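You operate a simulated robot arm through the tools that you are given. There is no shell and no other tool. Be economical: measure what you need, move in short steps, check, and stop when the job is done.

The job below is to be done with a simulated robot arm. You get a single attempt, and the scene is never put back.

## Task
Open the cabinet drawer, fetch the yellow block and set it in the inside of the cabinet drawer, then shut the drawer. Then put one of the apples from the white basket on the purple sheet. Do these in the order given.
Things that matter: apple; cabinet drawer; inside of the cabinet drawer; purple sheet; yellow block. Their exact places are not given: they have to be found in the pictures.

It is judged by the outcome, as a careful person would: the job done as asked, and still so three seconds after it is handed in. It fails if anything else is knocked over, pushed out of place, dropped, spilled or broken. Flat cloth is picked up by pressing the open fingertips on it (5 to 10 N) and closing them slowly along it; thin cloth reads only 2 to 8 mm in the jaws.

## Robot
A 6-joint arm with a two-finger gripper on a trunk, on a base that drives. Base frame: it is fixed to the floor where the robot stands at the start and does not move with it; the origin is under the middle of the robot, x ahead of it, y to its left, z up. Lengths are in cm, angles in degrees, forces in N, time in s.
Its first joint turns from -166.0 to 166.0 degrees. Places, roughly: apple [-325, -75, 125]; cabinet drawer [80, -10, 50]; inside of the cabinet drawer [80, -20, 40]; yellow block [-25, 125, 75]. Payload 1.71 kg.
Tool frame: the origin (TCP) lies between the finger pads and is the grasp point; the fingertips stand 2 cm ahead of it; z points along the fingers, y is the line along which they close. The gripper opens to 9.6 cm. The gripper's body begins 11.3 cm behind the TCP.
Orientation is told as [roll, pitch, yaw] about the base's x, y, z axes, in that order, counted from this pose: with the fingers straight down and closing along the base's y, the tool's x points along the base's -x, its y along +y and its z along -z.

## Interface
- The arm moves only by the tool jog_arm. Its argument "steps" is a list of rows, each an object (a shift or turn left out is 0, a gripper value left out holds the last) with "dp": the shift along the tool's x, y, z in cm, a list of three; "delta_rot": the turn, a rotation vector about the tool's x, y, z in degrees, a list of three. In form: [{"dp": [tx, ty, tz], "delta_rot": [rx, ry, rz]}, ...]. A call has 1 to 20 rows; each row shifts and turns the commanded pose from where the row before left it, along the tool's axes as they then stand. "hand" is the closure in counts, from 0 (fully open) to 255 (shut), set as the call begins (left out, the last holds). Each row takes 0.2 s and may step no farther than 5 cm and 8.6 degrees from the row before; otherwise, or with a gripper value out of range, the whole call is refused. A pose out of reach is approached as far as the arm can. The call stops where the force on the tool passes 40 N (or 10 N more than at its start, if that is more) or the arm is blocked; 0.2 s more then pass. Each finger travels about 4.5 cm/s and halts on what it meets, pressing with about 33 N; the grip force reading is that of the motor and also rises with nothing between the fingers. The clock runs only during rows and for 0.2 s after the last one: add rows that do not move to give the fingers time. It gives the time, the measured TCP pose, the force on the tool (base axes), the opening and the grip force at its end, in the units of the frame above (readings bear some noise), with the torque about the TCP (base axes, N m) and any sound that the robot's microphone picked up, and new pictures: "views" is both (left out), scene, wrist or none.
- Cameras (640 x 400 px; columns grow to the right, rows downward): "scene" is now at [4.98, 19.68, 143.82]; the picture's right is [-0.22, -0.98, 0.00], its down [-0.83, 0.18, -0.53] and it looks along [0.52, -0.12, -0.85] (base axes); focal length 214 px, centre (320, 200). "wrist" rides on the gripper at [6.6, 1.4, -14.5] in the tool frame; the picture's right is [-0.21, 0.98, 0.00], its down [-0.88, -0.18, -0.45] and it looks along [-0.44, -0.09, 0.90] (tool axes); focal length 275 px, centre (320, 200).
- raise_lower(by): slides the trunk up (or, below 0, down) by that many cm; the arm and the scene camera ride with it, the base frame stays. It gives what a move gives, with no picture.
- drive_base(legs): drives the robot by 1 to 6 legs, each [ahead, turn to the left] in cm and degrees, along the robot's own axes; the way and the turn of a leg run together, so that a leg with both is an arc; at most 150 cm and 180 degrees a leg. The arm and the cameras ride along, it lands a little off, and it stops where it bumps. It gives what a move gives, and a new picture of the scene camera.
- aim_head(pan, tilt): turns the head with the scene camera to pan (to the left, within 143 degrees either way) and tilt (down, from -29 to 69), counted from straight ahead of the robot. It gives what a move gives, and a new picture of the scene camera.
- probe_pixels(camera, pixels): for up to 12 pixels [column, row] of the newest picture of that camera ("zoom" is the newest enlarged one), the place [x, y, z] in the base frame of the surface seen there, good to about 0.2 cm, but the place of the scene camera against the robot may be out by one fixed shift of up to 1.8 cm in any direction. The clock stands still meanwhile.
- zoom(camera, box): a new picture of the part [left, top, right, bottom] of that camera's present view, enlarged. The clock stands still meanwhile.
- hand_in(): hands the job in; it is judged then, once.

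Go step by step. Measure first, check grasps and placings, and put right what went wrong. The budget is 110 turns and 260 pictures, counting those below and the enlarged ones. Unless the task says otherwise, let go and move clear before handing in, and close with one line.

The tools are called as a command line: name --argument value ..., lists and objects as JSON in quotes. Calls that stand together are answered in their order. jog_arm: Moves the arm, as the interface text tells. Its arguments: {"type":"object","properties":{"steps":{"type":"array","items":{"type":"object","properties":{"dp":{"type":"array","items":{"type":"number"}},"delta_rot":{"type":"array","items":{"type":"number"}}}}},"hand":{"type":"number"},"views":{"type":"string","enum":["both","scene","wrist","none"]}},"required":["steps"]} The other tools are called the same way: raise_lower (by) slides the trunk up or down; drive_base (legs) drives the base; aim_head (pan, tilt) turns the head that bears the scene camera; probe_pixels (camera, pixels) gives the place of the surface under pixels of a picture; zoom (camera, box) takes an enlarged picture of a part of a camera's view; hand_in () hands the job in.

At the start:

```text
clock: 0.0
position: [59.0, 5.16, 102.47]
tool_rot: [0.0, 0.1, 0.0]
wrist_force: [0.2, 0.2, -0.3]
ft_torque: [0.0, 0.0, 0.01]
width: 9.59
grip_force: 0.0
trunk travel left (down, up): [-5.0, 34.0]
robot x, y, heading: [-0.11, 0.1, 0.1]
head pan, tilt: [-12.5, 57.2]
```

scene: 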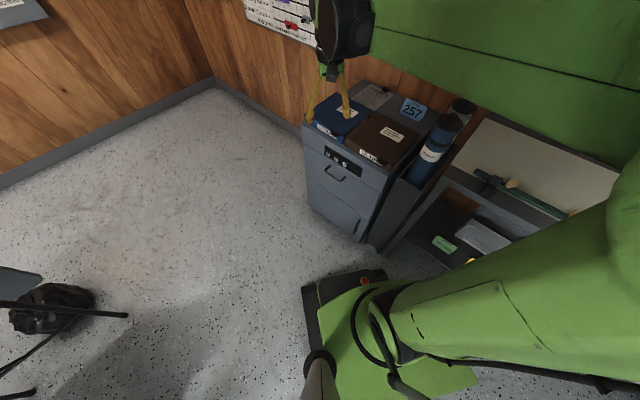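
wrist: 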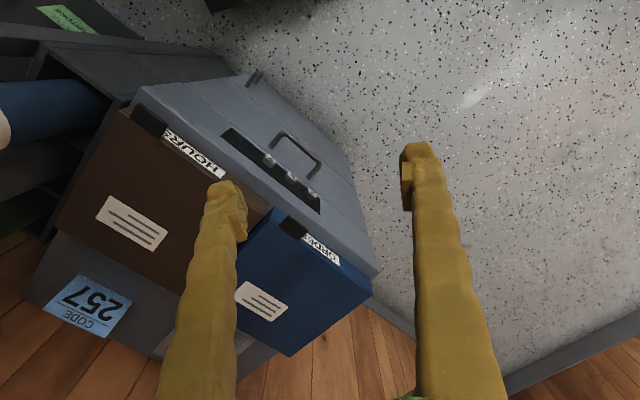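

The cabinet shows at scene (345,170), with a bar handle near (335,173) on its upper drawer. I'll zoom in and measure it.

zoom --camera "scene" --box '[280, 70, 440, 250]'

probe_pixels --camera "wrist" --pixels '[[278, 135], [297, 148], [317, 164], [279, 148], [311, 175], [245, 160], [300, 200], [140, 95], [370, 270], [340, 170], [250, 80], [225, 135]]'

probe_pixels --camera "scene" --pixels '[[326, 171], [335, 180], [345, 180], [335, 173], [310, 130], [385, 170], [345, 160], [360, 235], [356, 228], [345, 110]]'

```text
2.22 times, centred on (360, 160) of scene
```

zoom: 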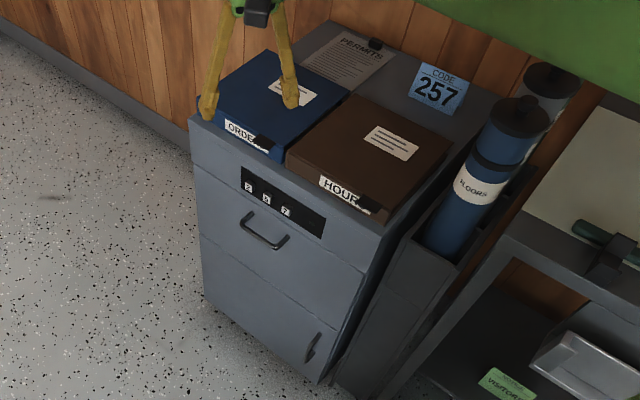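

```text
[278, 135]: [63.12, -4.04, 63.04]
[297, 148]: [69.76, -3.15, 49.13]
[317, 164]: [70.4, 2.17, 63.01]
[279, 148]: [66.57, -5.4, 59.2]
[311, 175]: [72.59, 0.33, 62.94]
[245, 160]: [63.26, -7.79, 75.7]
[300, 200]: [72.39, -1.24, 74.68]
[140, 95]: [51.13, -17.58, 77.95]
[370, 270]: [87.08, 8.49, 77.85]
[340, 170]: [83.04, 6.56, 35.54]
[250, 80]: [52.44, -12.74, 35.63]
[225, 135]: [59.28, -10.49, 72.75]
```

```text
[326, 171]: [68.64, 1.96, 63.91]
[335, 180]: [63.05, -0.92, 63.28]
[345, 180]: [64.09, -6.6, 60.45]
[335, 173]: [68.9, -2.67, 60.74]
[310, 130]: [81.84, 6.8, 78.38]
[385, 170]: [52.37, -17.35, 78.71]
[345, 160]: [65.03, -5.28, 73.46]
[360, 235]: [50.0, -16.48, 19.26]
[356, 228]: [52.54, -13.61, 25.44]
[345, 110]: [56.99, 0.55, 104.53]
```

The front carries three small dials beside a "CODE 257" note, so this may be a combination lock. I'll look closer.

zoom --camera "wrist" --box '[200, 100, 360, 230]'

zoom --camera "scene" --box '[315, 135, 375, 185]'

```text
3.08 times, centred on (280, 165) of wrist
```

zoom: 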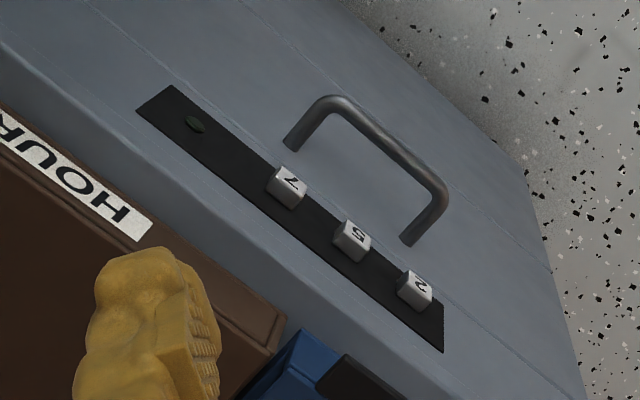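

```text
8.00 times, centred on (345, 160) of scene
```

zoom: 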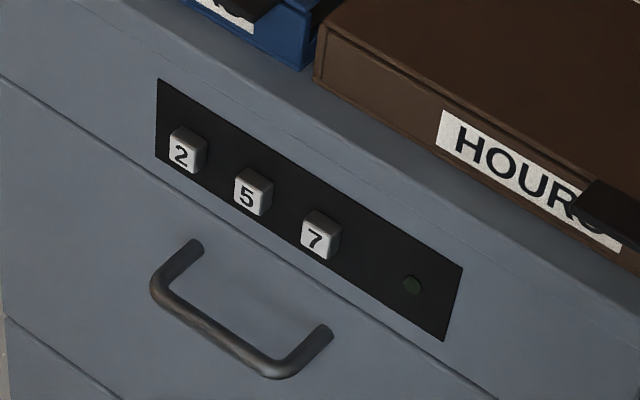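

Three push buttons marked 2, 5, 7 with an unlit lamp: the code 257 must be pressed in that order. I'll measure buttons, face and handle.

probe_pixels --camera "zoom" --pixels '[[182, 154], [247, 196], [315, 238], [220, 175], [290, 215], [80, 180], [400, 390], [412, 285], [165, 282], [225, 340], [275, 368], [312, 350]]'

zoom --camera "wrist" --box '[240, 120, 330, 220]'

```text
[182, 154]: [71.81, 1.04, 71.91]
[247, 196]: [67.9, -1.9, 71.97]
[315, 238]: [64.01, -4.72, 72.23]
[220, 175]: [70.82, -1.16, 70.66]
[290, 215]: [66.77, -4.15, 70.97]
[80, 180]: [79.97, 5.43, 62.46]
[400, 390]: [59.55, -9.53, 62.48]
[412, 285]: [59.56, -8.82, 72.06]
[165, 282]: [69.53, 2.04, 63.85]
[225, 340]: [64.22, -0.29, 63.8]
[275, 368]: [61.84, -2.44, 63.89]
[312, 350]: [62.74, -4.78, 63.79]
```

```text
4.00 times, centred on (285, 170) of wrist
```

zoom: 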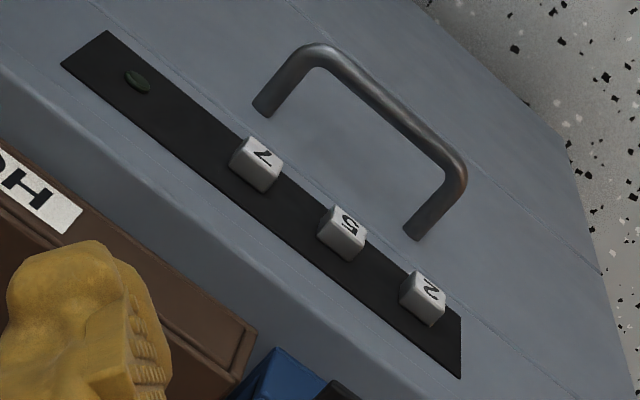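

probe_pixels --camera "zoom" --pixels '[[432, 290], [347, 222], [263, 155], [380, 265], [295, 200], [100, 60], [540, 230], [200, 60], [300, 55], [385, 105], [455, 175], [137, 80]]'

```text
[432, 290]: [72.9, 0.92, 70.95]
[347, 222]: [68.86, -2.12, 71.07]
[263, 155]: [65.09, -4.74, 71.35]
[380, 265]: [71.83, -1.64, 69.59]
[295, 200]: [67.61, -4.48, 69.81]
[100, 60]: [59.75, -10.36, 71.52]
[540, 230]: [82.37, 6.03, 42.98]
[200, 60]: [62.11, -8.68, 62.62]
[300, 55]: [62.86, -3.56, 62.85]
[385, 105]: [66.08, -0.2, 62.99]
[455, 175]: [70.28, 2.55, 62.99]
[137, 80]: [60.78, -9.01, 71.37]
```

Button normal works out to about (-0.59, 0.81): the cabinet faces ahead-left of me. Before choosing where to stand, I'll look around.

aim_head --pan 60 --tilt 35

aim_head --pan 120 --tilt 35

aim_head --pan -143 --tilt 25

aim_head --pan -80 --tilt 35

```text
clock: 1.4
position: [57.51, 5.04, 103.17]
tool_rot: [0.0, -0.8, -0.1]
wrist_force: [0.1, -0.5, 1.6]
ft_torque: [0.0, 0.02, -0.04]
width: 9.59
grip_force: 0.0
trunk travel left (down, up): [-5.0, 34.0]
robot x, y, heading: [0.27, 0.55, 0.3]
head pan, tilt: [60.0, 35.0]
```

scene: 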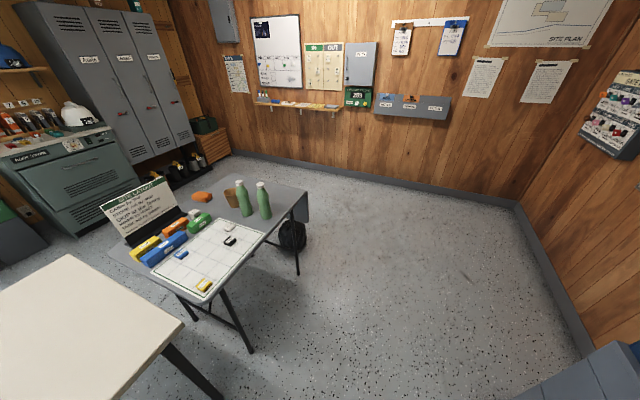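

```text
clock: 2.7
position: [57.6, 5.01, 103.25]
tool_rot: [0.0, -0.9, 0.0]
wrist_force: [0.0, -0.3, 0.0]
ft_torque: [0.01, 0.01, -0.01]
width: 9.6
grip_force: 0.0
trunk travel left (down, up): [-5.0, 34.0]
robot x, y, heading: [-0.1, -0.19, -0.3]
head pan, tilt: [120.0, 35.0]
```

scene: 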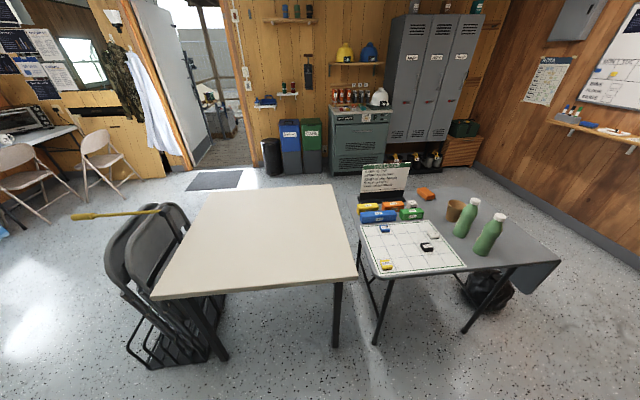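

```text
clock: 6.4
position: [57.61, 4.99, 103.25]
tool_rot: [0.0, -0.8, 0.0]
wrist_force: [0.1, -0.1, 0.0]
ft_torque: [0.02, -0.01, -0.01]
width: 9.63
grip_force: 0.0
trunk travel left (down, up): [-5.0, 34.0]
robot x, y, heading: [-0.2, 0.07, 0.2]
head pan, tilt: [-143.0, 25.0]
```

scene: 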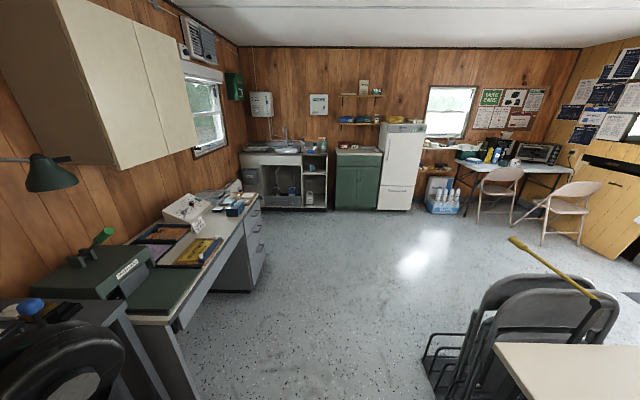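

```text
clock: 7.7
position: [57.53, 5.11, 103.19]
tool_rot: [0.0, -0.9, 0.0]
wrist_force: [0.1, -0.4, 0.8]
ft_torque: [-0.03, 0.01, -0.01]
width: 9.57
grip_force: 0.0
trunk travel left (down, up): [-5.0, 34.0]
robot x, y, heading: [-0.25, 0.09, -0.0]
head pan, tilt: [-80.0, 35.0]
```

scene: 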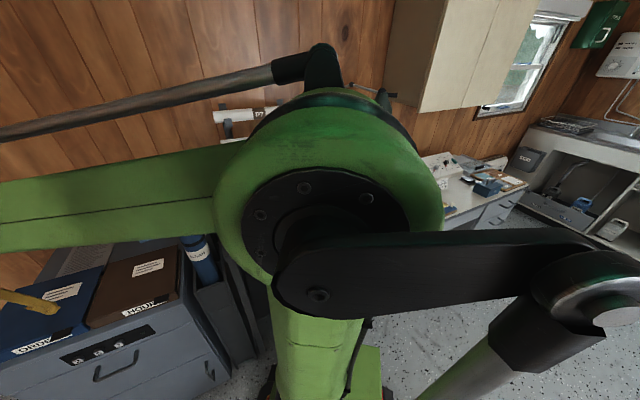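

The table with coloured blocks is at pan ~100; I'll look at it closely, and also at the far end near the fridge.

aim_head --pan 100 --tilt 45

zoom --camera "scene" --box '[180, 80, 500, 280]'

aim_head --pan -143 --tilt 25

zoom --camera "scene" --box '[320, 60, 600, 235]'

zoom --camera "scene" --box '[230, 60, 420, 220]'

```text
clock: 10.4
position: [57.45, 5.11, 103.26]
tool_rot: [0.0, -0.8, 0.0]
wrist_force: [0.0, -0.1, -0.5]
ft_torque: [-0.01, 0.01, -0.01]
width: 9.61
grip_force: 0.1
trunk travel left (down, up): [-5.0, 34.0]
robot x, y, heading: [-0.33, -0.06, 0.1]
head pan, tilt: [100.0, 45.0]
```

scene: 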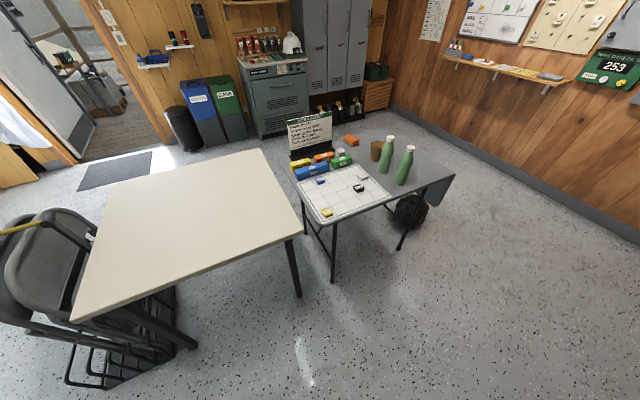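

```text
2.00 times, centred on (340, 180) of scene
```

zoom: 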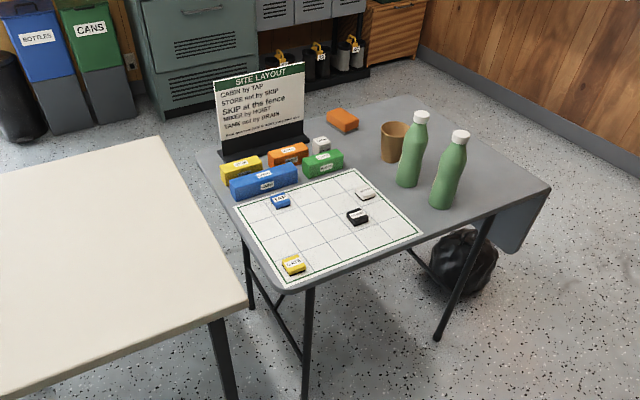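

```text
clock: 13.8
position: [57.46, 5.03, 103.07]
tool_rot: [0.0, -0.8, 0.0]
wrist_force: [-0.3, -0.1, 0.4]
ft_torque: [-0.04, -0.03, 0.0]
width: 9.6
grip_force: 0.0
trunk travel left (down, up): [-5.0, 34.0]
robot x, y, heading: [0.08, 0.38, 0.2]
head pan, tilt: [-143.0, 25.0]
```

scene: 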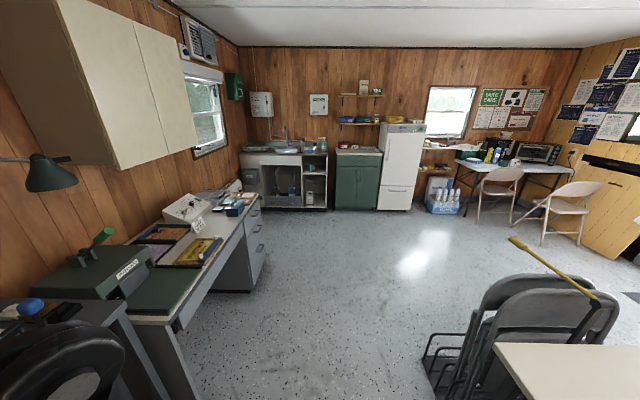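

```text
2.29 times, centred on (460, 148) of scene
```

zoom: 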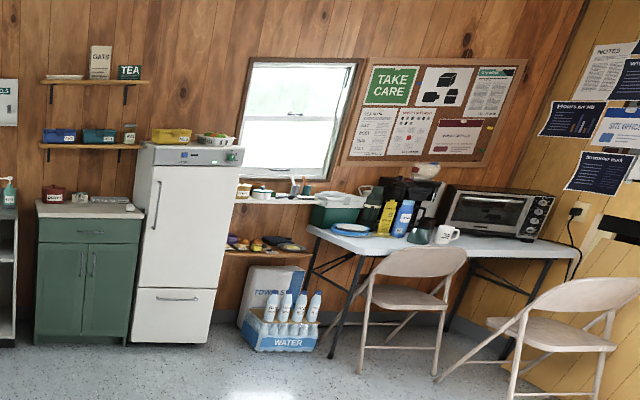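

```text
2.50 times, centred on (325, 140) of scene
```

zoom: 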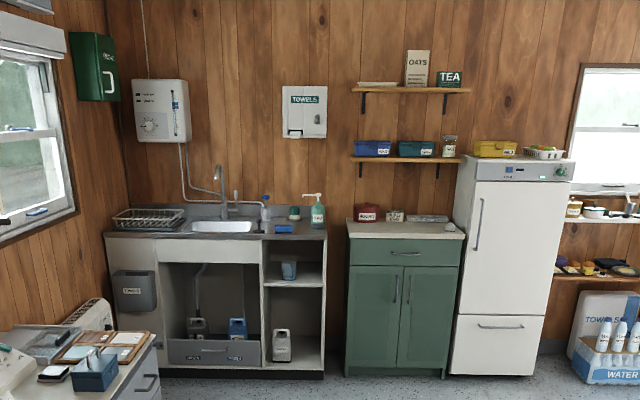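

The white basket sits on the fridge top (zoom (545,152)). Now check the desk for something purple and measure; then the blocks.

zoom --camera "scene" --box '[90, 170, 280, 310]'

zoom --camera "scene" --box '[375, 105, 435, 145]'

probe_pixels --camera "scene" --pixels '[[402, 120], [395, 120], [414, 118], [404, 127], [400, 205], [165, 256], [165, 235], [200, 252], [475, 160]]'

aim_head --pan 105 --tilt 50

zoom --camera "scene" --box '[260, 80, 420, 220]'

```text
2.86 times, centred on (185, 240) of scene
```

zoom: 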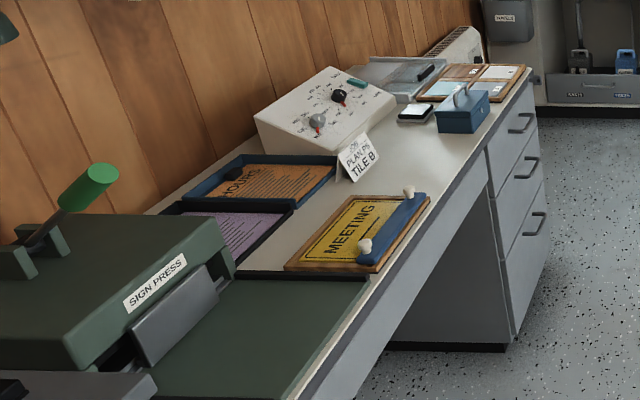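

```text
10.00 times, centred on (405, 125) of scene
```

zoom: 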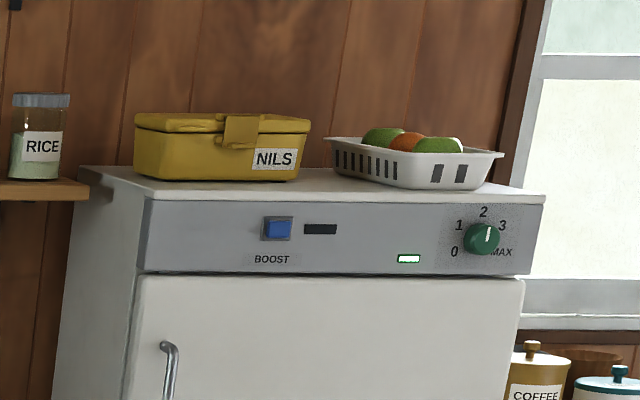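

```text
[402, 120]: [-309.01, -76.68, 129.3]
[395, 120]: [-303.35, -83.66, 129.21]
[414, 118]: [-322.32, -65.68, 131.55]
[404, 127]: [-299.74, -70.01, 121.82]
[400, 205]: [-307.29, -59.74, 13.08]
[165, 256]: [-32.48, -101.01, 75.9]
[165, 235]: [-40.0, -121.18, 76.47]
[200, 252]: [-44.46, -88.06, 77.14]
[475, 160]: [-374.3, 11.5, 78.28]
```

```text
clock: 17.3
position: [57.61, 5.12, 103.22]
tool_rot: [0.0, -0.9, 0.0]
wrist_force: [0.3, 0.1, -0.5]
ft_torque: [0.0, 0.02, 0.01]
width: 9.58
grip_force: 0.0
trunk travel left (down, up): [-5.0, 34.0]
robot x, y, heading: [0.05, 0.2, -0.2]
head pan, tilt: [105.0, 50.0]
```

scene: 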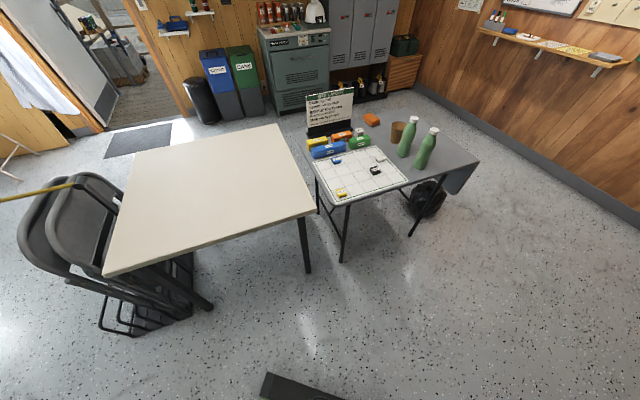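

```text
2.86 times, centred on (340, 150) of scene
```

zoom: 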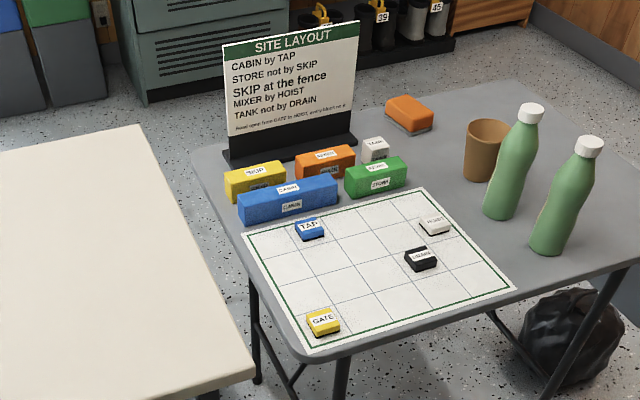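

Two yellow things: the "SKIP" block (zoom (255,180)) and a flat "GATE" marker (zoom (323,322)). SKIP is the block proper; I'll probe both.

probe_pixels --camera "zoom" --pixels '[[255, 170], [228, 176], [283, 166], [240, 192], [323, 318], [215, 195], [265, 198], [345, 165], [340, 380], [240, 250]]'

probe_pixels --camera "scene" --pixels '[[300, 380], [270, 385], [140, 185], [305, 260], [345, 255], [410, 230], [105, 275], [275, 130], [310, 200], [480, 160], [200, 300], [420, 210]]'

```text
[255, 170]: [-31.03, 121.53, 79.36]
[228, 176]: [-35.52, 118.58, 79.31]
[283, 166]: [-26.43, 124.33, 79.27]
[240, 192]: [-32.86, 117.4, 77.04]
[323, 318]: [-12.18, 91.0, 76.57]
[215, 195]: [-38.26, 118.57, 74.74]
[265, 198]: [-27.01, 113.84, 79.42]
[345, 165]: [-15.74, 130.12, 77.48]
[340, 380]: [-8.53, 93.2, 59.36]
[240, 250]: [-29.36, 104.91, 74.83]
```

```text
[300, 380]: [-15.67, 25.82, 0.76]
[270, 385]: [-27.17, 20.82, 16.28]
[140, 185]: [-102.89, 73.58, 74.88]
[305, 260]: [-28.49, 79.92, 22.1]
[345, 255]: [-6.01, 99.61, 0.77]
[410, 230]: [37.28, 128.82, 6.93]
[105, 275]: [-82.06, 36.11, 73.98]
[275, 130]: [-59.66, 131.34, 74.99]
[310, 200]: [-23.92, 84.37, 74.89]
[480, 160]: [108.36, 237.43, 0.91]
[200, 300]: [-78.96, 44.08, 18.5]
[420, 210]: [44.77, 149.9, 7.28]
```

SKIP block centre ≈ (-30,121), table top z≈74.8. A spot near (22,60) faces the cabinet squarely and reaches the block too; I'll raise the trunk for clearance and drive there.

raise_lower --by 15

drive_base --legs '[[0, 70], [64, 0], [0, -124]]'

aim_head --pan 0 --tilt 45

```text
clock: 19.1
position: [57.49, 5.03, 118.31]
tool_rot: [0.1, -0.8, 0.0]
wrist_force: [0.5, -0.2, -0.2]
ft_torque: [-0.03, 0.0, 0.02]
width: 9.6
grip_force: 0.0
trunk travel left (down, up): [-20.0, 19.0]
robot x, y, heading: [-0.07, -0.1, 0.1]
head pan, tilt: [105.0, 50.0]
```

```text
clock: 36.5
position: [59.89, 17.27, 118.27]
tool_rot: [0.0, -0.8, -53.3]
wrist_force: [-0.5, 0.7, -0.6]
ft_torque: [-0.02, 0.0, -0.06]
width: 9.58
grip_force: 0.0
trunk travel left (down, up): [-20.0, 19.0]
robot x, y, heading: [21.8, 60.95, -53.3]
head pan, tilt: [105.0, 50.0]
```

scene: 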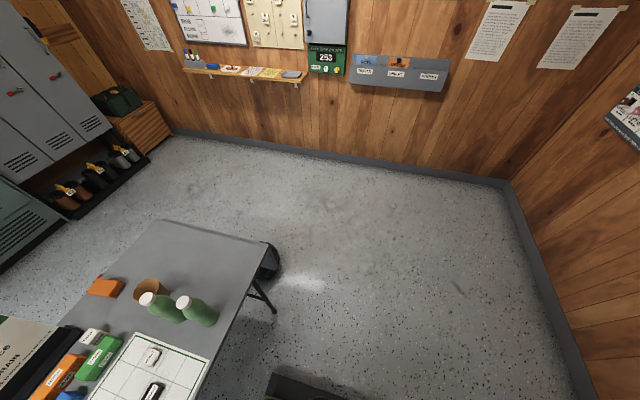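

```text
clock: 38.3
position: [58.72, 18.71, 118.96]
tool_rot: [0.1, -1.6, -53.2]
wrist_force: [0.9, 0.2, -0.6]
ft_torque: [0.04, 0.01, 0.02]
width: 9.59
grip_force: 0.0
trunk travel left (down, up): [-20.0, 19.0]
robot x, y, heading: [21.81, 60.71, -53.2]
head pan, tilt: [0.0, 45.0]
```

scene: 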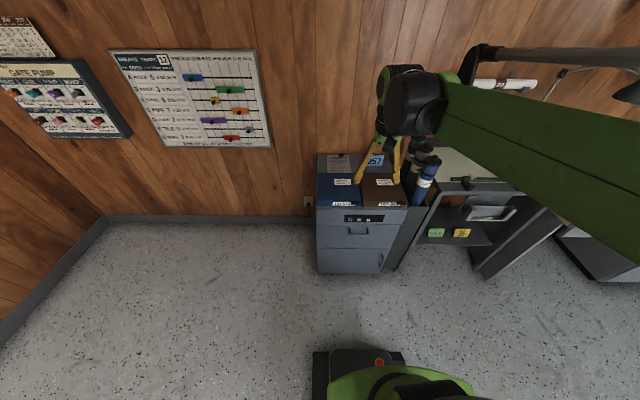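

Robot stands squarely in front of the cabinet. Now lower the trunk and turn the tool to horizontal, with the closing line vertical.

raise_lower --by -20

jog_arm --steps '[{"delta_rot": [0, -7.5, 0]}, {"delta_rot": [0, -7.5, 0]}, {"delta_rot": [0, -7.5, 0]}, {"delta_rot": [0, -7.5, 0]}, {"delta_rot": [0, -7.5, 0]}, {"delta_rot": [0, -7.5, 0]}, {"delta_rot": [0, -7.5, 0]}, {"delta_rot": [0, -7.5, 0]}, {"delta_rot": [0, -7.5, 0]}, {"delta_rot": [0, -7.5, 0]}, {"delta_rot": [0, -7.5, 0]}, {"delta_rot": [0, -7.5, 0]}]' --hand 255

```text
clock: 40.5
position: [58.77, 18.63, 99.09]
tool_rot: [0.0, -1.7, -53.4]
wrist_force: [0.7, 0.7, 0.2]
ft_torque: [0.0, -0.02, 0.01]
width: 9.6
grip_force: 0.1
trunk travel left (down, up): [0.0, 39.0]
robot x, y, heading: [21.84, 60.46, -53.5]
head pan, tilt: [0.0, 45.0]
```

```text
clock: 43.1
position: [58.63, 18.76, 98.76]
tool_rot: [101.7, -86.2, -155.1]
wrist_force: [-0.1, 0.1, 2.1]
ft_torque: [0.18, 0.17, -0.02]
width: 0.0
grip_force: 29.2
trunk travel left (down, up): [0.0, 39.0]
robot x, y, heading: [21.53, 60.88, -53.3]
head pan, tilt: [0.0, 45.0]
```

scene: 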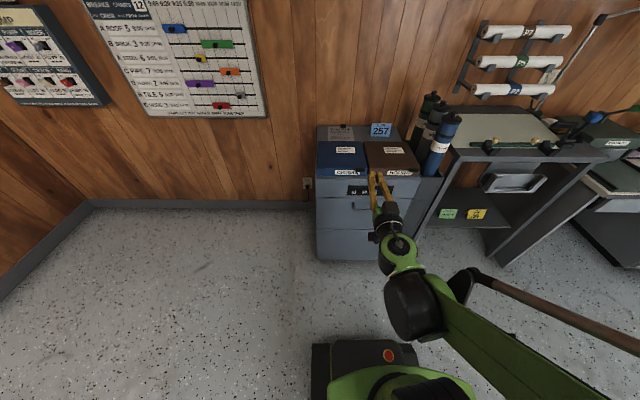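
wrist: 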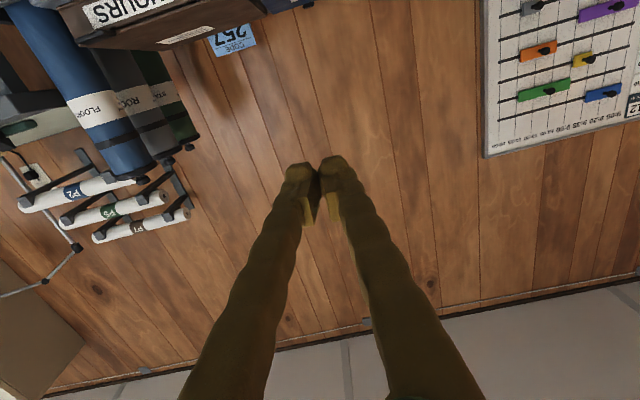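

The tool is horizontal, pointing along about (0.60,-0.80). Now roll 90° so the fingers close vertically.

jog_arm --steps '[{"delta_rot": [0, 0, 7.5]}, {"delta_rot": [0, 0, 7.5]}, {"delta_rot": [0, 0, 7.5]}, {"delta_rot": [0, 0, 7.5]}, {"delta_rot": [0, 0, 7.5]}, {"delta_rot": [0, 0, 7.5]}, {"delta_rot": [0, 0, 7.5]}, {"delta_rot": [0, 0, 7.5]}, {"delta_rot": [0, 0, 7.5]}, {"delta_rot": [0, 0, 7.5]}, {"delta_rot": [0, 0, 7.5]}, {"delta_rot": [0, 0, 7.5]}]' --views "none"

```text
clock: 45.7
position: [57.89, 17.86, 98.93]
tool_rot: [88.9, -2.8, -142.6]
wrist_force: [0.0, -1.0, 0.1]
ft_torque: [0.01, -0.01, -0.01]
width: 0.0
grip_force: 29.5
out of reach, approached as far as the arm can: row 12
trunk travel left (down, up): [0.0, 39.0]
robot x, y, heading: [21.9, 60.63, -53.2]
head pan, tilt: [0.0, 45.0]
```

Fingers now close vertically and the tool points -52.6°. Trim yaw and move to the stand-off before button "2".

jog_arm --steps '[{"delta_rot": [0, -1.5, 0]}, {"dp": [0, -4.6, 0]}, {"dp": [0, -4.6, 0]}, {"dp": [0, -4.6, 0]}, {"dp": [0, -4.6, 0]}, {"dp": [0, -4.6, 0]}, {"dp": [0, -4.6, 0]}, {"dp": [0.8, 0, 3]}, {"dp": [0.8, 0, 3]}, {"dp": [0.8, 0, 3]}, {"dp": [0.8, 0, 3]}, {}]'

```text
clock: 48.3
position: [64.25, 4.27, 87.54]
tool_rot: [89.0, -2.9, -144.2]
wrist_force: [0.6, 0.2, -0.6]
ft_torque: [-0.03, 0.04, 0.02]
width: 0.01
grip_force: 29.1
out of reach, approached as far as the arm can: row 1, 2, 3, 4, 5, 6, 7, 8, 9, 10, 11
trunk travel left (down, up): [0.0, 39.0]
robot x, y, heading: [22.05, 60.63, -53.2]
head pan, tilt: [0.0, 45.0]
```

scene: 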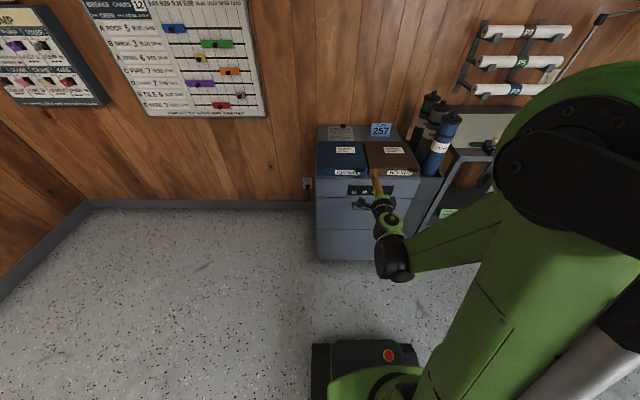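
wrist: 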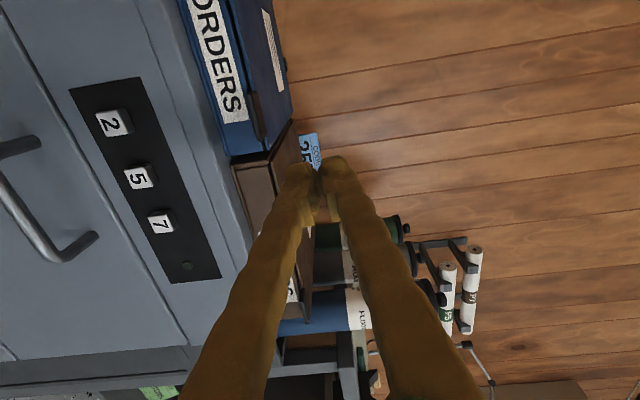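

Position is stuck at z 87.5: that roll runs into a joint limit. I'll back off slightly and roll the other way.

jog_arm --steps '[{"dp": [0, 0, -4]}, {"delta_rot": [0, 0, -7.5]}, {"delta_rot": [0, 0, -7.5]}, {"delta_rot": [0, 0, -7.5]}, {"delta_rot": [0, 0, -7.5]}, {"delta_rot": [0, 0, -7.5]}, {"delta_rot": [0, 0, -7.5]}, {"delta_rot": [0, 0, -7.5]}, {"delta_rot": [0, 0, -7.5]}, {"delta_rot": [0, 0, -7.5]}, {"delta_rot": [0, 0, -7.5]}, {"delta_rot": [0, 0, -7.5]}, {"delta_rot": [0, 0, -7.5]}, {}]'

```text
clock: 51.3
position: [62.39, 7.66, 87.45]
tool_rot: [-179.1, -88.5, 124.1]
wrist_force: [0.0, 0.4, -0.6]
ft_torque: [-0.02, -0.01, -0.03]
width: 0.0
grip_force: 29.5
out of reach, approached as far as the arm can: row 1, 3
trunk travel left (down, up): [0.0, 39.0]
robot x, y, heading: [21.98, 60.5, -53.2]
head pan, tilt: [0.0, 45.0]
```

scene: 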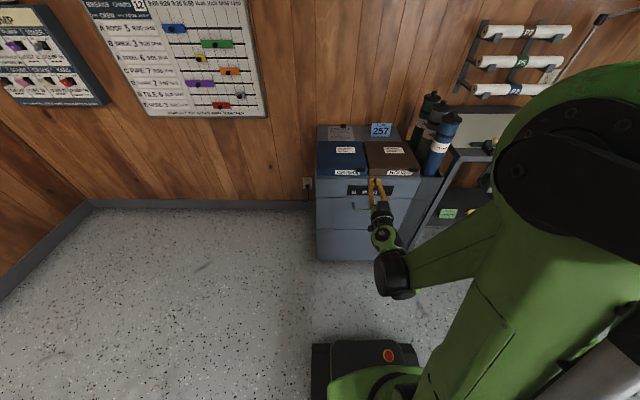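
wrist: 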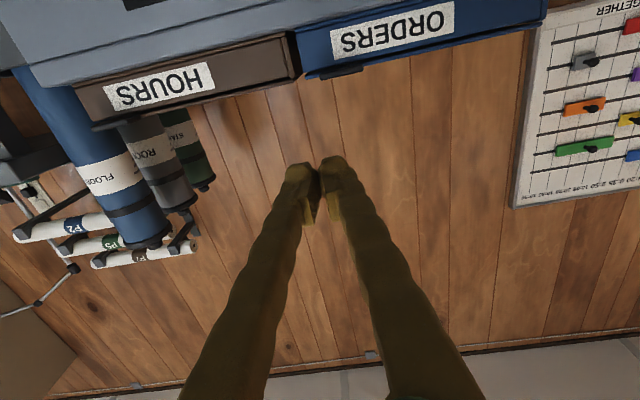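

This roll is free. Move down and left in this orientation to the stand-off for button "2".

jog_arm --steps '[{"dp": [4.1, 1.1, 0]}, {"dp": [4.1, 1.1, 0]}, {"dp": [4.1, 1.1, 0]}, {"dp": [4.1, 1.1, 0]}, {}]'

```text
clock: 52.5
position: [70.11, 5.35, 82.26]
tool_rot: [177.6, -88.5, 127.5]
wrist_force: [-0.1, 0.9, 0.2]
ft_torque: [-0.02, -0.02, 0.0]
width: 0.0
grip_force: 29.8
out of reach, approached as far as the arm can: row 1, 2, 3, 4
trunk travel left (down, up): [0.0, 39.0]
robot x, y, heading: [21.7, 60.64, -53.2]
head pan, tilt: [0.0, 45.0]
```

scene: 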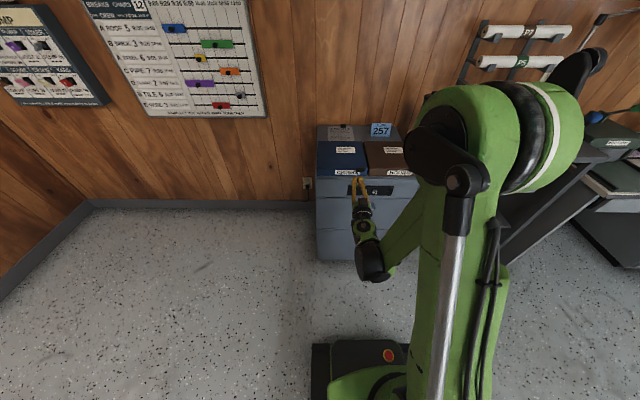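
wrist: 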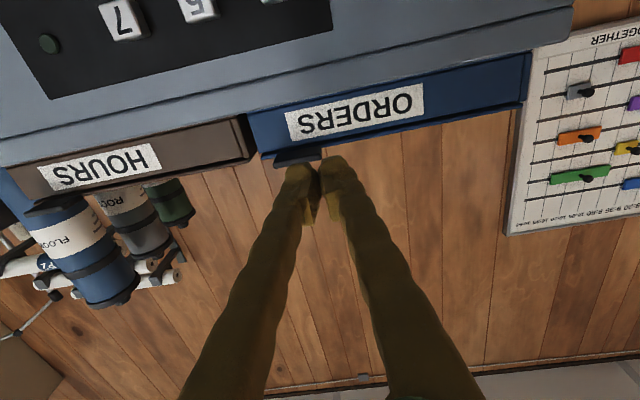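

The arm is folding up too tightly for a horizontal tool here. A 45° downward tilt unfolds it and suits both buttons and handle: go up, tilt, and back off.

jog_arm --steps '[{"dp": [-4, 0, -1]}, {"dp": [-4, 0, -1]}, {"delta_rot": [0, 7.5, 0]}, {"delta_rot": [0, 7.5, 0]}, {"delta_rot": [0, 7.5, 0]}, {"delta_rot": [0, 7.5, 0]}, {"delta_rot": [0, 7.5, 0]}, {"delta_rot": [0, 7.5, 0]}, {}]' --views "wrist"

```text
clock: 54.5
position: [68.53, 7.32, 90.35]
tool_rot: [0.2, -46.4, -54.8]
wrist_force: [0.1, 0.2, 0.3]
ft_torque: [-0.01, -0.02, 0.01]
width: 0.0
grip_force: 29.1
trunk travel left (down, up): [0.0, 39.0]
robot x, y, heading: [21.55, 60.37, -53.6]
head pan, tilt: [0.0, 45.0]
```

wrist: 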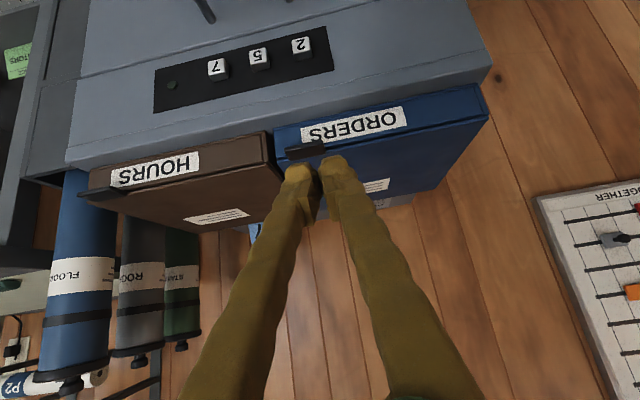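

Orientation is good (46° tilt, yaw -54.8). Re-measure the buttons, lamp and handle from this closer wrist view.

probe_pixels --camera "wrist" --pixels '[[301, 45], [259, 57], [217, 68], [172, 86], [280, 60], [238, 72], [125, 110], [440, 35], [203, 10], [212, 21]]'

zoom --camera "wrist" --box '[140, 0, 350, 120]'

```text
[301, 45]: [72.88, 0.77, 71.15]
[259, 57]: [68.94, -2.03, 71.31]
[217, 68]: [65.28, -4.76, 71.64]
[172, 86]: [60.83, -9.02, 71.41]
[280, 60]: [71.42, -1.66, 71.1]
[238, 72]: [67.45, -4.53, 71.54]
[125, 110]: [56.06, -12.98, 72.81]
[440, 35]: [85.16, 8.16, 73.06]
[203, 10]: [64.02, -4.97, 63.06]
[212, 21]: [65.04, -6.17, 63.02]
```

```text
3.05 times, centred on (245, 60) of wrist
```

zoom: 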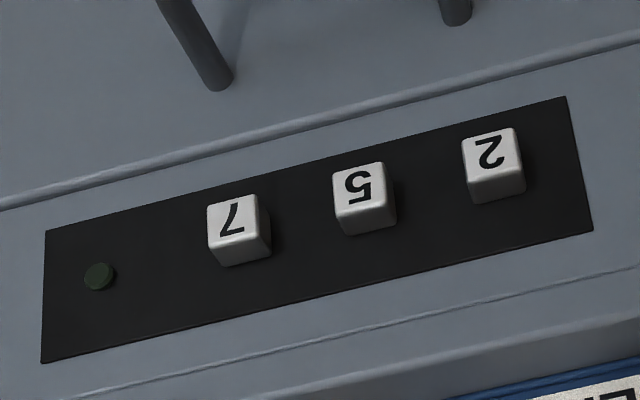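

Buttons: 2 at (72.9,0.8,71.1), 5 at (69,-2,71.3), 7 at (65.3,-4.8,71.5). Go down to the stand-off before "2".

jog_arm --steps '[{"dp": [3.52, -0.06, 3.01]}, {"dp": [3.52, -0.06, 3.01]}, {"dp": [3.52, -0.06, 3.01]}, {"dp": [3.52, -0.06, 3.01]}, {}, {}]'

```text
clock: 55.9
position: [67.39, 7.99, 72.01]
tool_rot: [0.1, -46.5, -54.8]
wrist_force: [-0.4, -0.2, 0.1]
ft_torque: [-0.02, 0.01, 0.02]
width: 0.0
grip_force: 29.2
trunk travel left (down, up): [0.0, 39.0]
robot x, y, heading: [21.76, 60.39, -53.4]
head pan, tilt: [0.0, 45.0]
```

scene: 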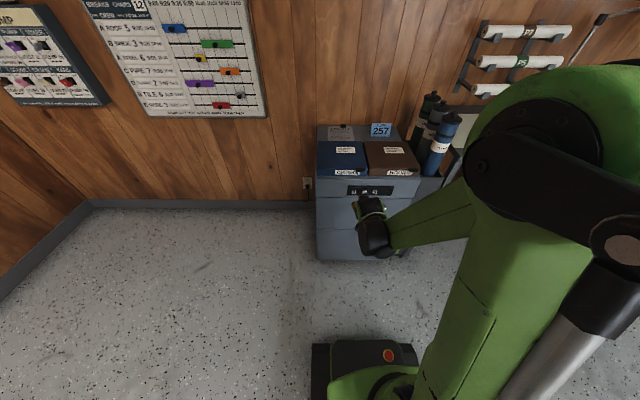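
wrist: 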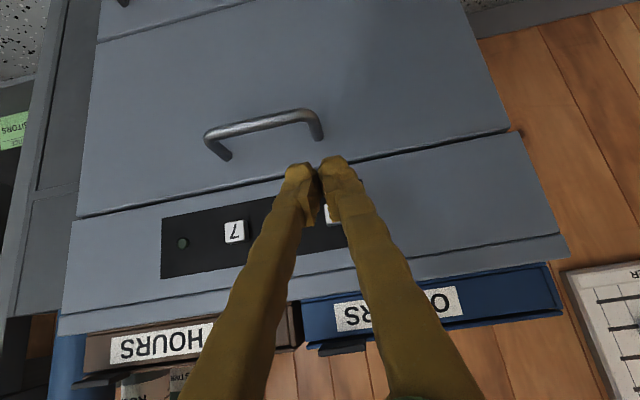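

Aligned about 7 cm before "2". Advance and press in small steps.

jog_arm --steps '[{"dp": [-1.3, 0.11, 1.5]}, {"dp": [-1.38, 0.11, 1.45]}, {"dp": [-1.38, 0.11, 1.45]}, {"dp": [-0.207, 0, 0.217]}, {"dp": [-0.207, 0, 0.217]}, {"dp": [-0.207, 0, 0.217]}, {"dp": [-0.207, 0, 0.217]}]' --views "wrist"

```text
clock: 57.5
position: [72.19, 2.3, 71.99]
tool_rot: [0.2, -46.5, -54.8]
wrist_force: [-1.2, 0.9, -0.9]
ft_torque: [0.0, 0.02, 0.01]
width: 0.61
grip_force: 29.4
trunk travel left (down, up): [0.0, 39.0]
robot x, y, heading: [21.42, 60.79, -53.2]
head pan, tilt: [0.0, 45.0]
heard: click
```

wrist: 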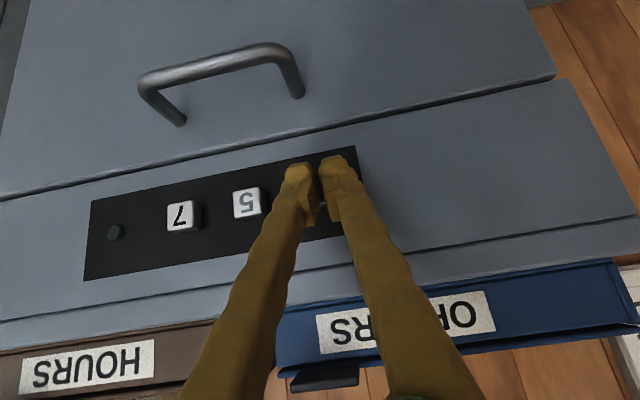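

A click was heard: "2" pressed. Back off, shift 4.85 cm right, press "5".

jog_arm --steps '[{"dp": [2.07, 0, -2.17]}, {}, {"dp": [0, -4.85, 0]}, {}, {"dp": [-1.6, 0, 1.68]}, {"dp": [-0.207, 0, 0.217]}, {"dp": [-0.207, 0, 0.217]}, {"dp": [-0.1, 0, 0.105]}]' --views "wrist"

```text
clock: 59.3
position: [68.24, -0.65, 71.95]
tool_rot: [0.1, -46.8, -54.8]
wrist_force: [-0.5, 2.2, -0.3]
ft_torque: [0.02, -0.01, 0.03]
width: 0.6
grip_force: 29.8
trunk travel left (down, up): [0.0, 39.0]
robot x, y, heading: [21.87, 60.66, -53.2]
head pan, tilt: [0.0, 45.0]
heard: click
```

wrist: 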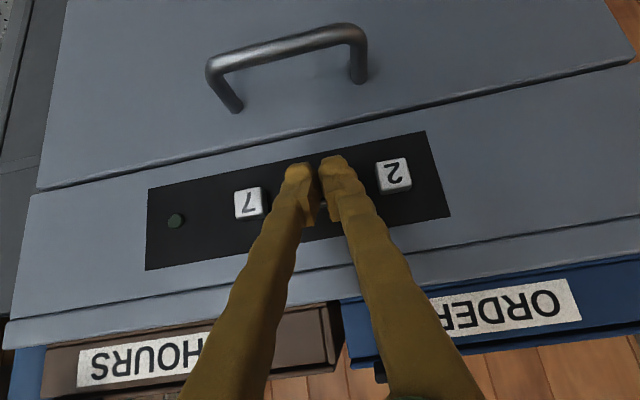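

Second click. Now shift to "7" and press.

jog_arm --steps '[{"dp": [2.07, 0, -2.17]}, {}, {"dp": [0, -4.65, 0]}, {}, {"dp": [-1.6, 0, 1.68]}, {"dp": [-0.207, 0, 0.217]}, {"dp": [-0.207, 0, 0.217]}, {"dp": [-0.1, 0, 0.105]}]' --views "wrist"

```text
clock: 61.1
position: [64.41, -3.35, 71.86]
tool_rot: [0.1, -46.6, -54.8]
wrist_force: [-1.3, 1.6, 1.0]
ft_torque: [-0.01, 0.01, -0.03]
width: 0.57
grip_force: 29.2
trunk travel left (down, up): [0.0, 39.0]
robot x, y, heading: [21.61, 60.42, -53.2]
head pan, tilt: [0.0, 45.0]
heard: click
```

wrist: 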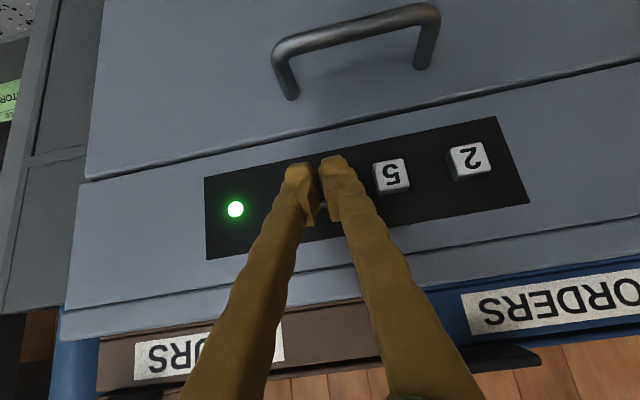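

The lamp is green: unlocked. Back off 8 cm and roll -90° with the fingers partly open for the handle.

jog_arm --steps '[{"dp": [2.76, 0, -2.9]}, {"dp": [2.76, 0, -2.9]}, {"delta_rot": [0, 0, -7.5]}, {"delta_rot": [0, 0, -7.5]}, {"delta_rot": [0, 0, -7.5]}, {"delta_rot": [0, 0, -7.5]}, {"delta_rot": [0, 0, -7.5]}, {"delta_rot": [0, 0, -7.5]}, {"delta_rot": [0, 0, -7.5]}, {"delta_rot": [0, 0, -7.5]}, {"delta_rot": [0, 0, -7.5]}, {"delta_rot": [0, 0, -7.5]}, {"delta_rot": [0, 0, -7.5]}, {"delta_rot": [0, 0, -7.5]}, {}]' --hand 0

jog_arm --steps '[{}, {}, {}, {}]' --hand 165 --views "wrist"

```text
clock: 64.3
position: [59.98, 3.16, 71.87]
tool_rot: [-46.6, 0.0, 35.3]
wrist_force: [-0.1, 1.0, -0.1]
ft_torque: [0.04, 0.0, 0.02]
width: 9.63
grip_force: 0.0
trunk travel left (down, up): [0.0, 39.0]
robot x, y, heading: [21.95, 61.09, -53.5]
head pan, tilt: [0.0, 45.0]
```

scene: 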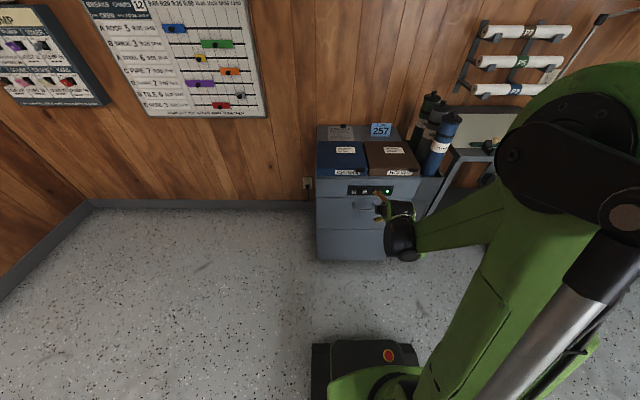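
wrist: 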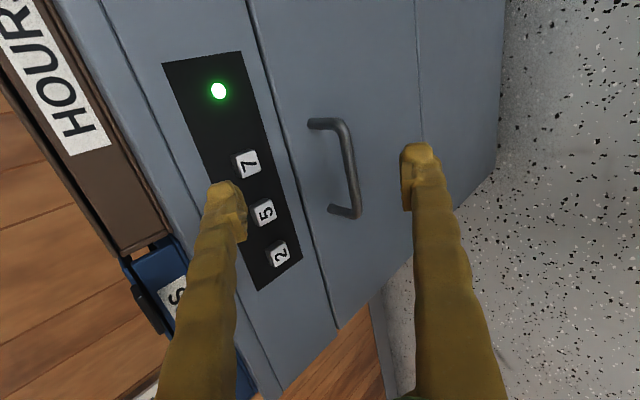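

```text
clock: 65.3
position: [59.91, 3.15, 71.76]
tool_rot: [-46.6, 0.0, 35.2]
wrist_force: [-0.5, 0.5, -0.3]
ft_torque: [0.04, 0.01, 0.01]
width: 3.41
grip_force: 0.0
trunk travel left (down, up): [0.0, 39.0]
robot x, y, heading: [21.49, 61.0, -53.5]
head pan, tilt: [0.0, 45.0]
```

wrist: 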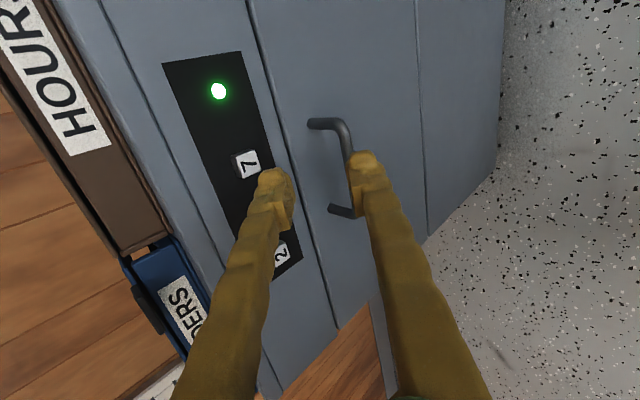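

Fingers open 3.4 cm, handle in view at (330–358,120–215). Probe the handle.

probe_pixels --camera "wrist" --pixels '[[313, 124], [325, 124], [340, 127], [345, 140], [347, 150], [333, 208], [345, 211], [356, 213], [320, 180], [300, 100]]'

```text
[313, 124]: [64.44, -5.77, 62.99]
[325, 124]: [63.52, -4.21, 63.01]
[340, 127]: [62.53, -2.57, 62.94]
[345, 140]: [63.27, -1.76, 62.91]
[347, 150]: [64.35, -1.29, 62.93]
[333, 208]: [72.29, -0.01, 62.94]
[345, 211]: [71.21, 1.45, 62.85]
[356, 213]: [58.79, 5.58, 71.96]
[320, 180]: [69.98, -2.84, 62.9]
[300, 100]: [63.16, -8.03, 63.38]
```

jog_arm --steps '[{"dp": [-1.75, 1.2, 0]}, {"dp": [-1.7, 1.2, 0]}, {"dp": [0, 0, 3]}, {"dp": [0, 0, 3]}, {}]' --views "wrist"

```text
clock: 66.5
position: [64.52, 2.83, 66.12]
tool_rot: [-46.7, 0.0, 35.2]
wrist_force: [-0.6, -0.1, 0.0]
ft_torque: [0.01, 0.02, -0.01]
width: 3.4
grip_force: 0.0
trunk travel left (down, up): [0.0, 39.0]
robot x, y, heading: [21.61, 60.6, -53.3]
head pan, tilt: [0.0, 45.0]
```

wrist: 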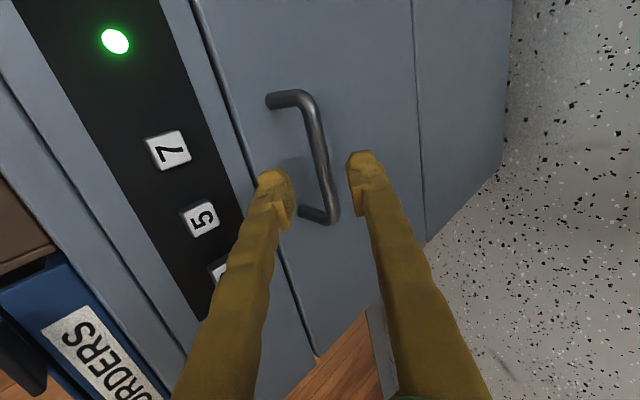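

The bar is between the fingers. Advance 4.2 cm and close.

jog_arm --steps '[{"dp": [0, 0, 2.1]}, {"dp": [0, 0, 2.1]}, {}]' --views "none"

jog_arm --steps '[{}, {}, {}, {}]' --hand 255 --views "wrist"

```text
clock: 67.3
position: [66.15, 0.39, 63.28]
tool_rot: [-46.6, 0.0, 35.2]
wrist_force: [-0.6, -0.7, 0.5]
ft_torque: [0.0, -0.03, 0.02]
width: 3.4
grip_force: 0.1
trunk travel left (down, up): [0.0, 39.0]
robot x, y, heading: [21.96, 60.88, -53.6]
head pan, tilt: [0.0, 45.0]
```

```text
clock: 68.3
position: [66.16, 0.37, 63.21]
tool_rot: [-46.5, 0.1, 35.2]
wrist_force: [-8.8, 12.8, -15.1]
ft_torque: [0.01, 0.43, 0.32]
width: 1.01
grip_force: 35.1
trunk travel left (down, up): [0.0, 39.0]
robot x, y, heading: [21.73, 60.93, -53.2]
head pan, tilt: [0.0, 45.0]
```

wrist: 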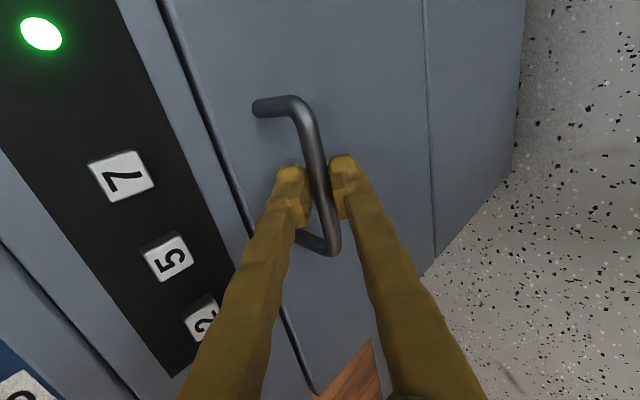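

Handle gripped (width 1.0). Pull outward along the face normal.

jog_arm --steps '[{"dp": [0, 0.3, 0]}, {"dp": [0, 1.03, -1.09]}, {"dp": [0, 1.03, -1.09]}, {"dp": [0, 1.37, -1.45]}, {"dp": [0, 1.37, -1.45]}, {"dp": [0, 1.37, -1.45]}, {}]'

```text
clock: 69.5
position: [61.72, 6.55, 63.59]
tool_rot: [-46.3, 0.0, 35.2]
wrist_force: [-4.1, 0.5, -92.0]
ft_torque: [-0.4, 0.38, 0.15]
width: 2.46
grip_force: 34.9
out of reach, approached as far as the arm can: row 5
trunk travel left (down, up): [0.0, 39.0]
robot x, y, heading: [21.71, 60.71, -53.2]
head pan, tilt: [0.0, 45.0]
stopped in row 5: the force on the tool passed its limit at 58 N (the readings are from after the stop); the commanded pose is now the measured one
```

scene: 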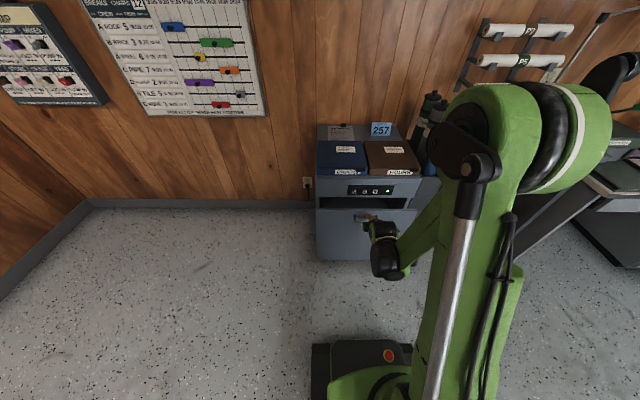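
wrist: 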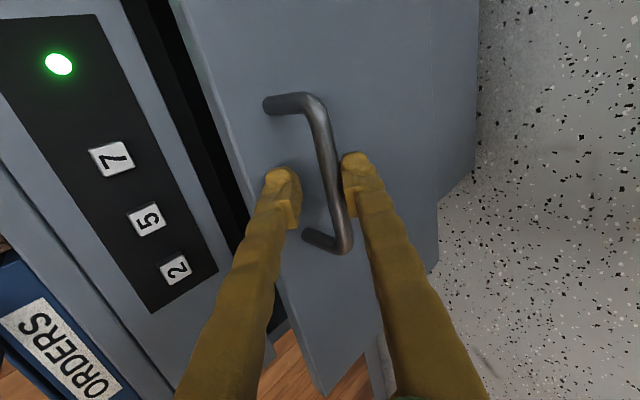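

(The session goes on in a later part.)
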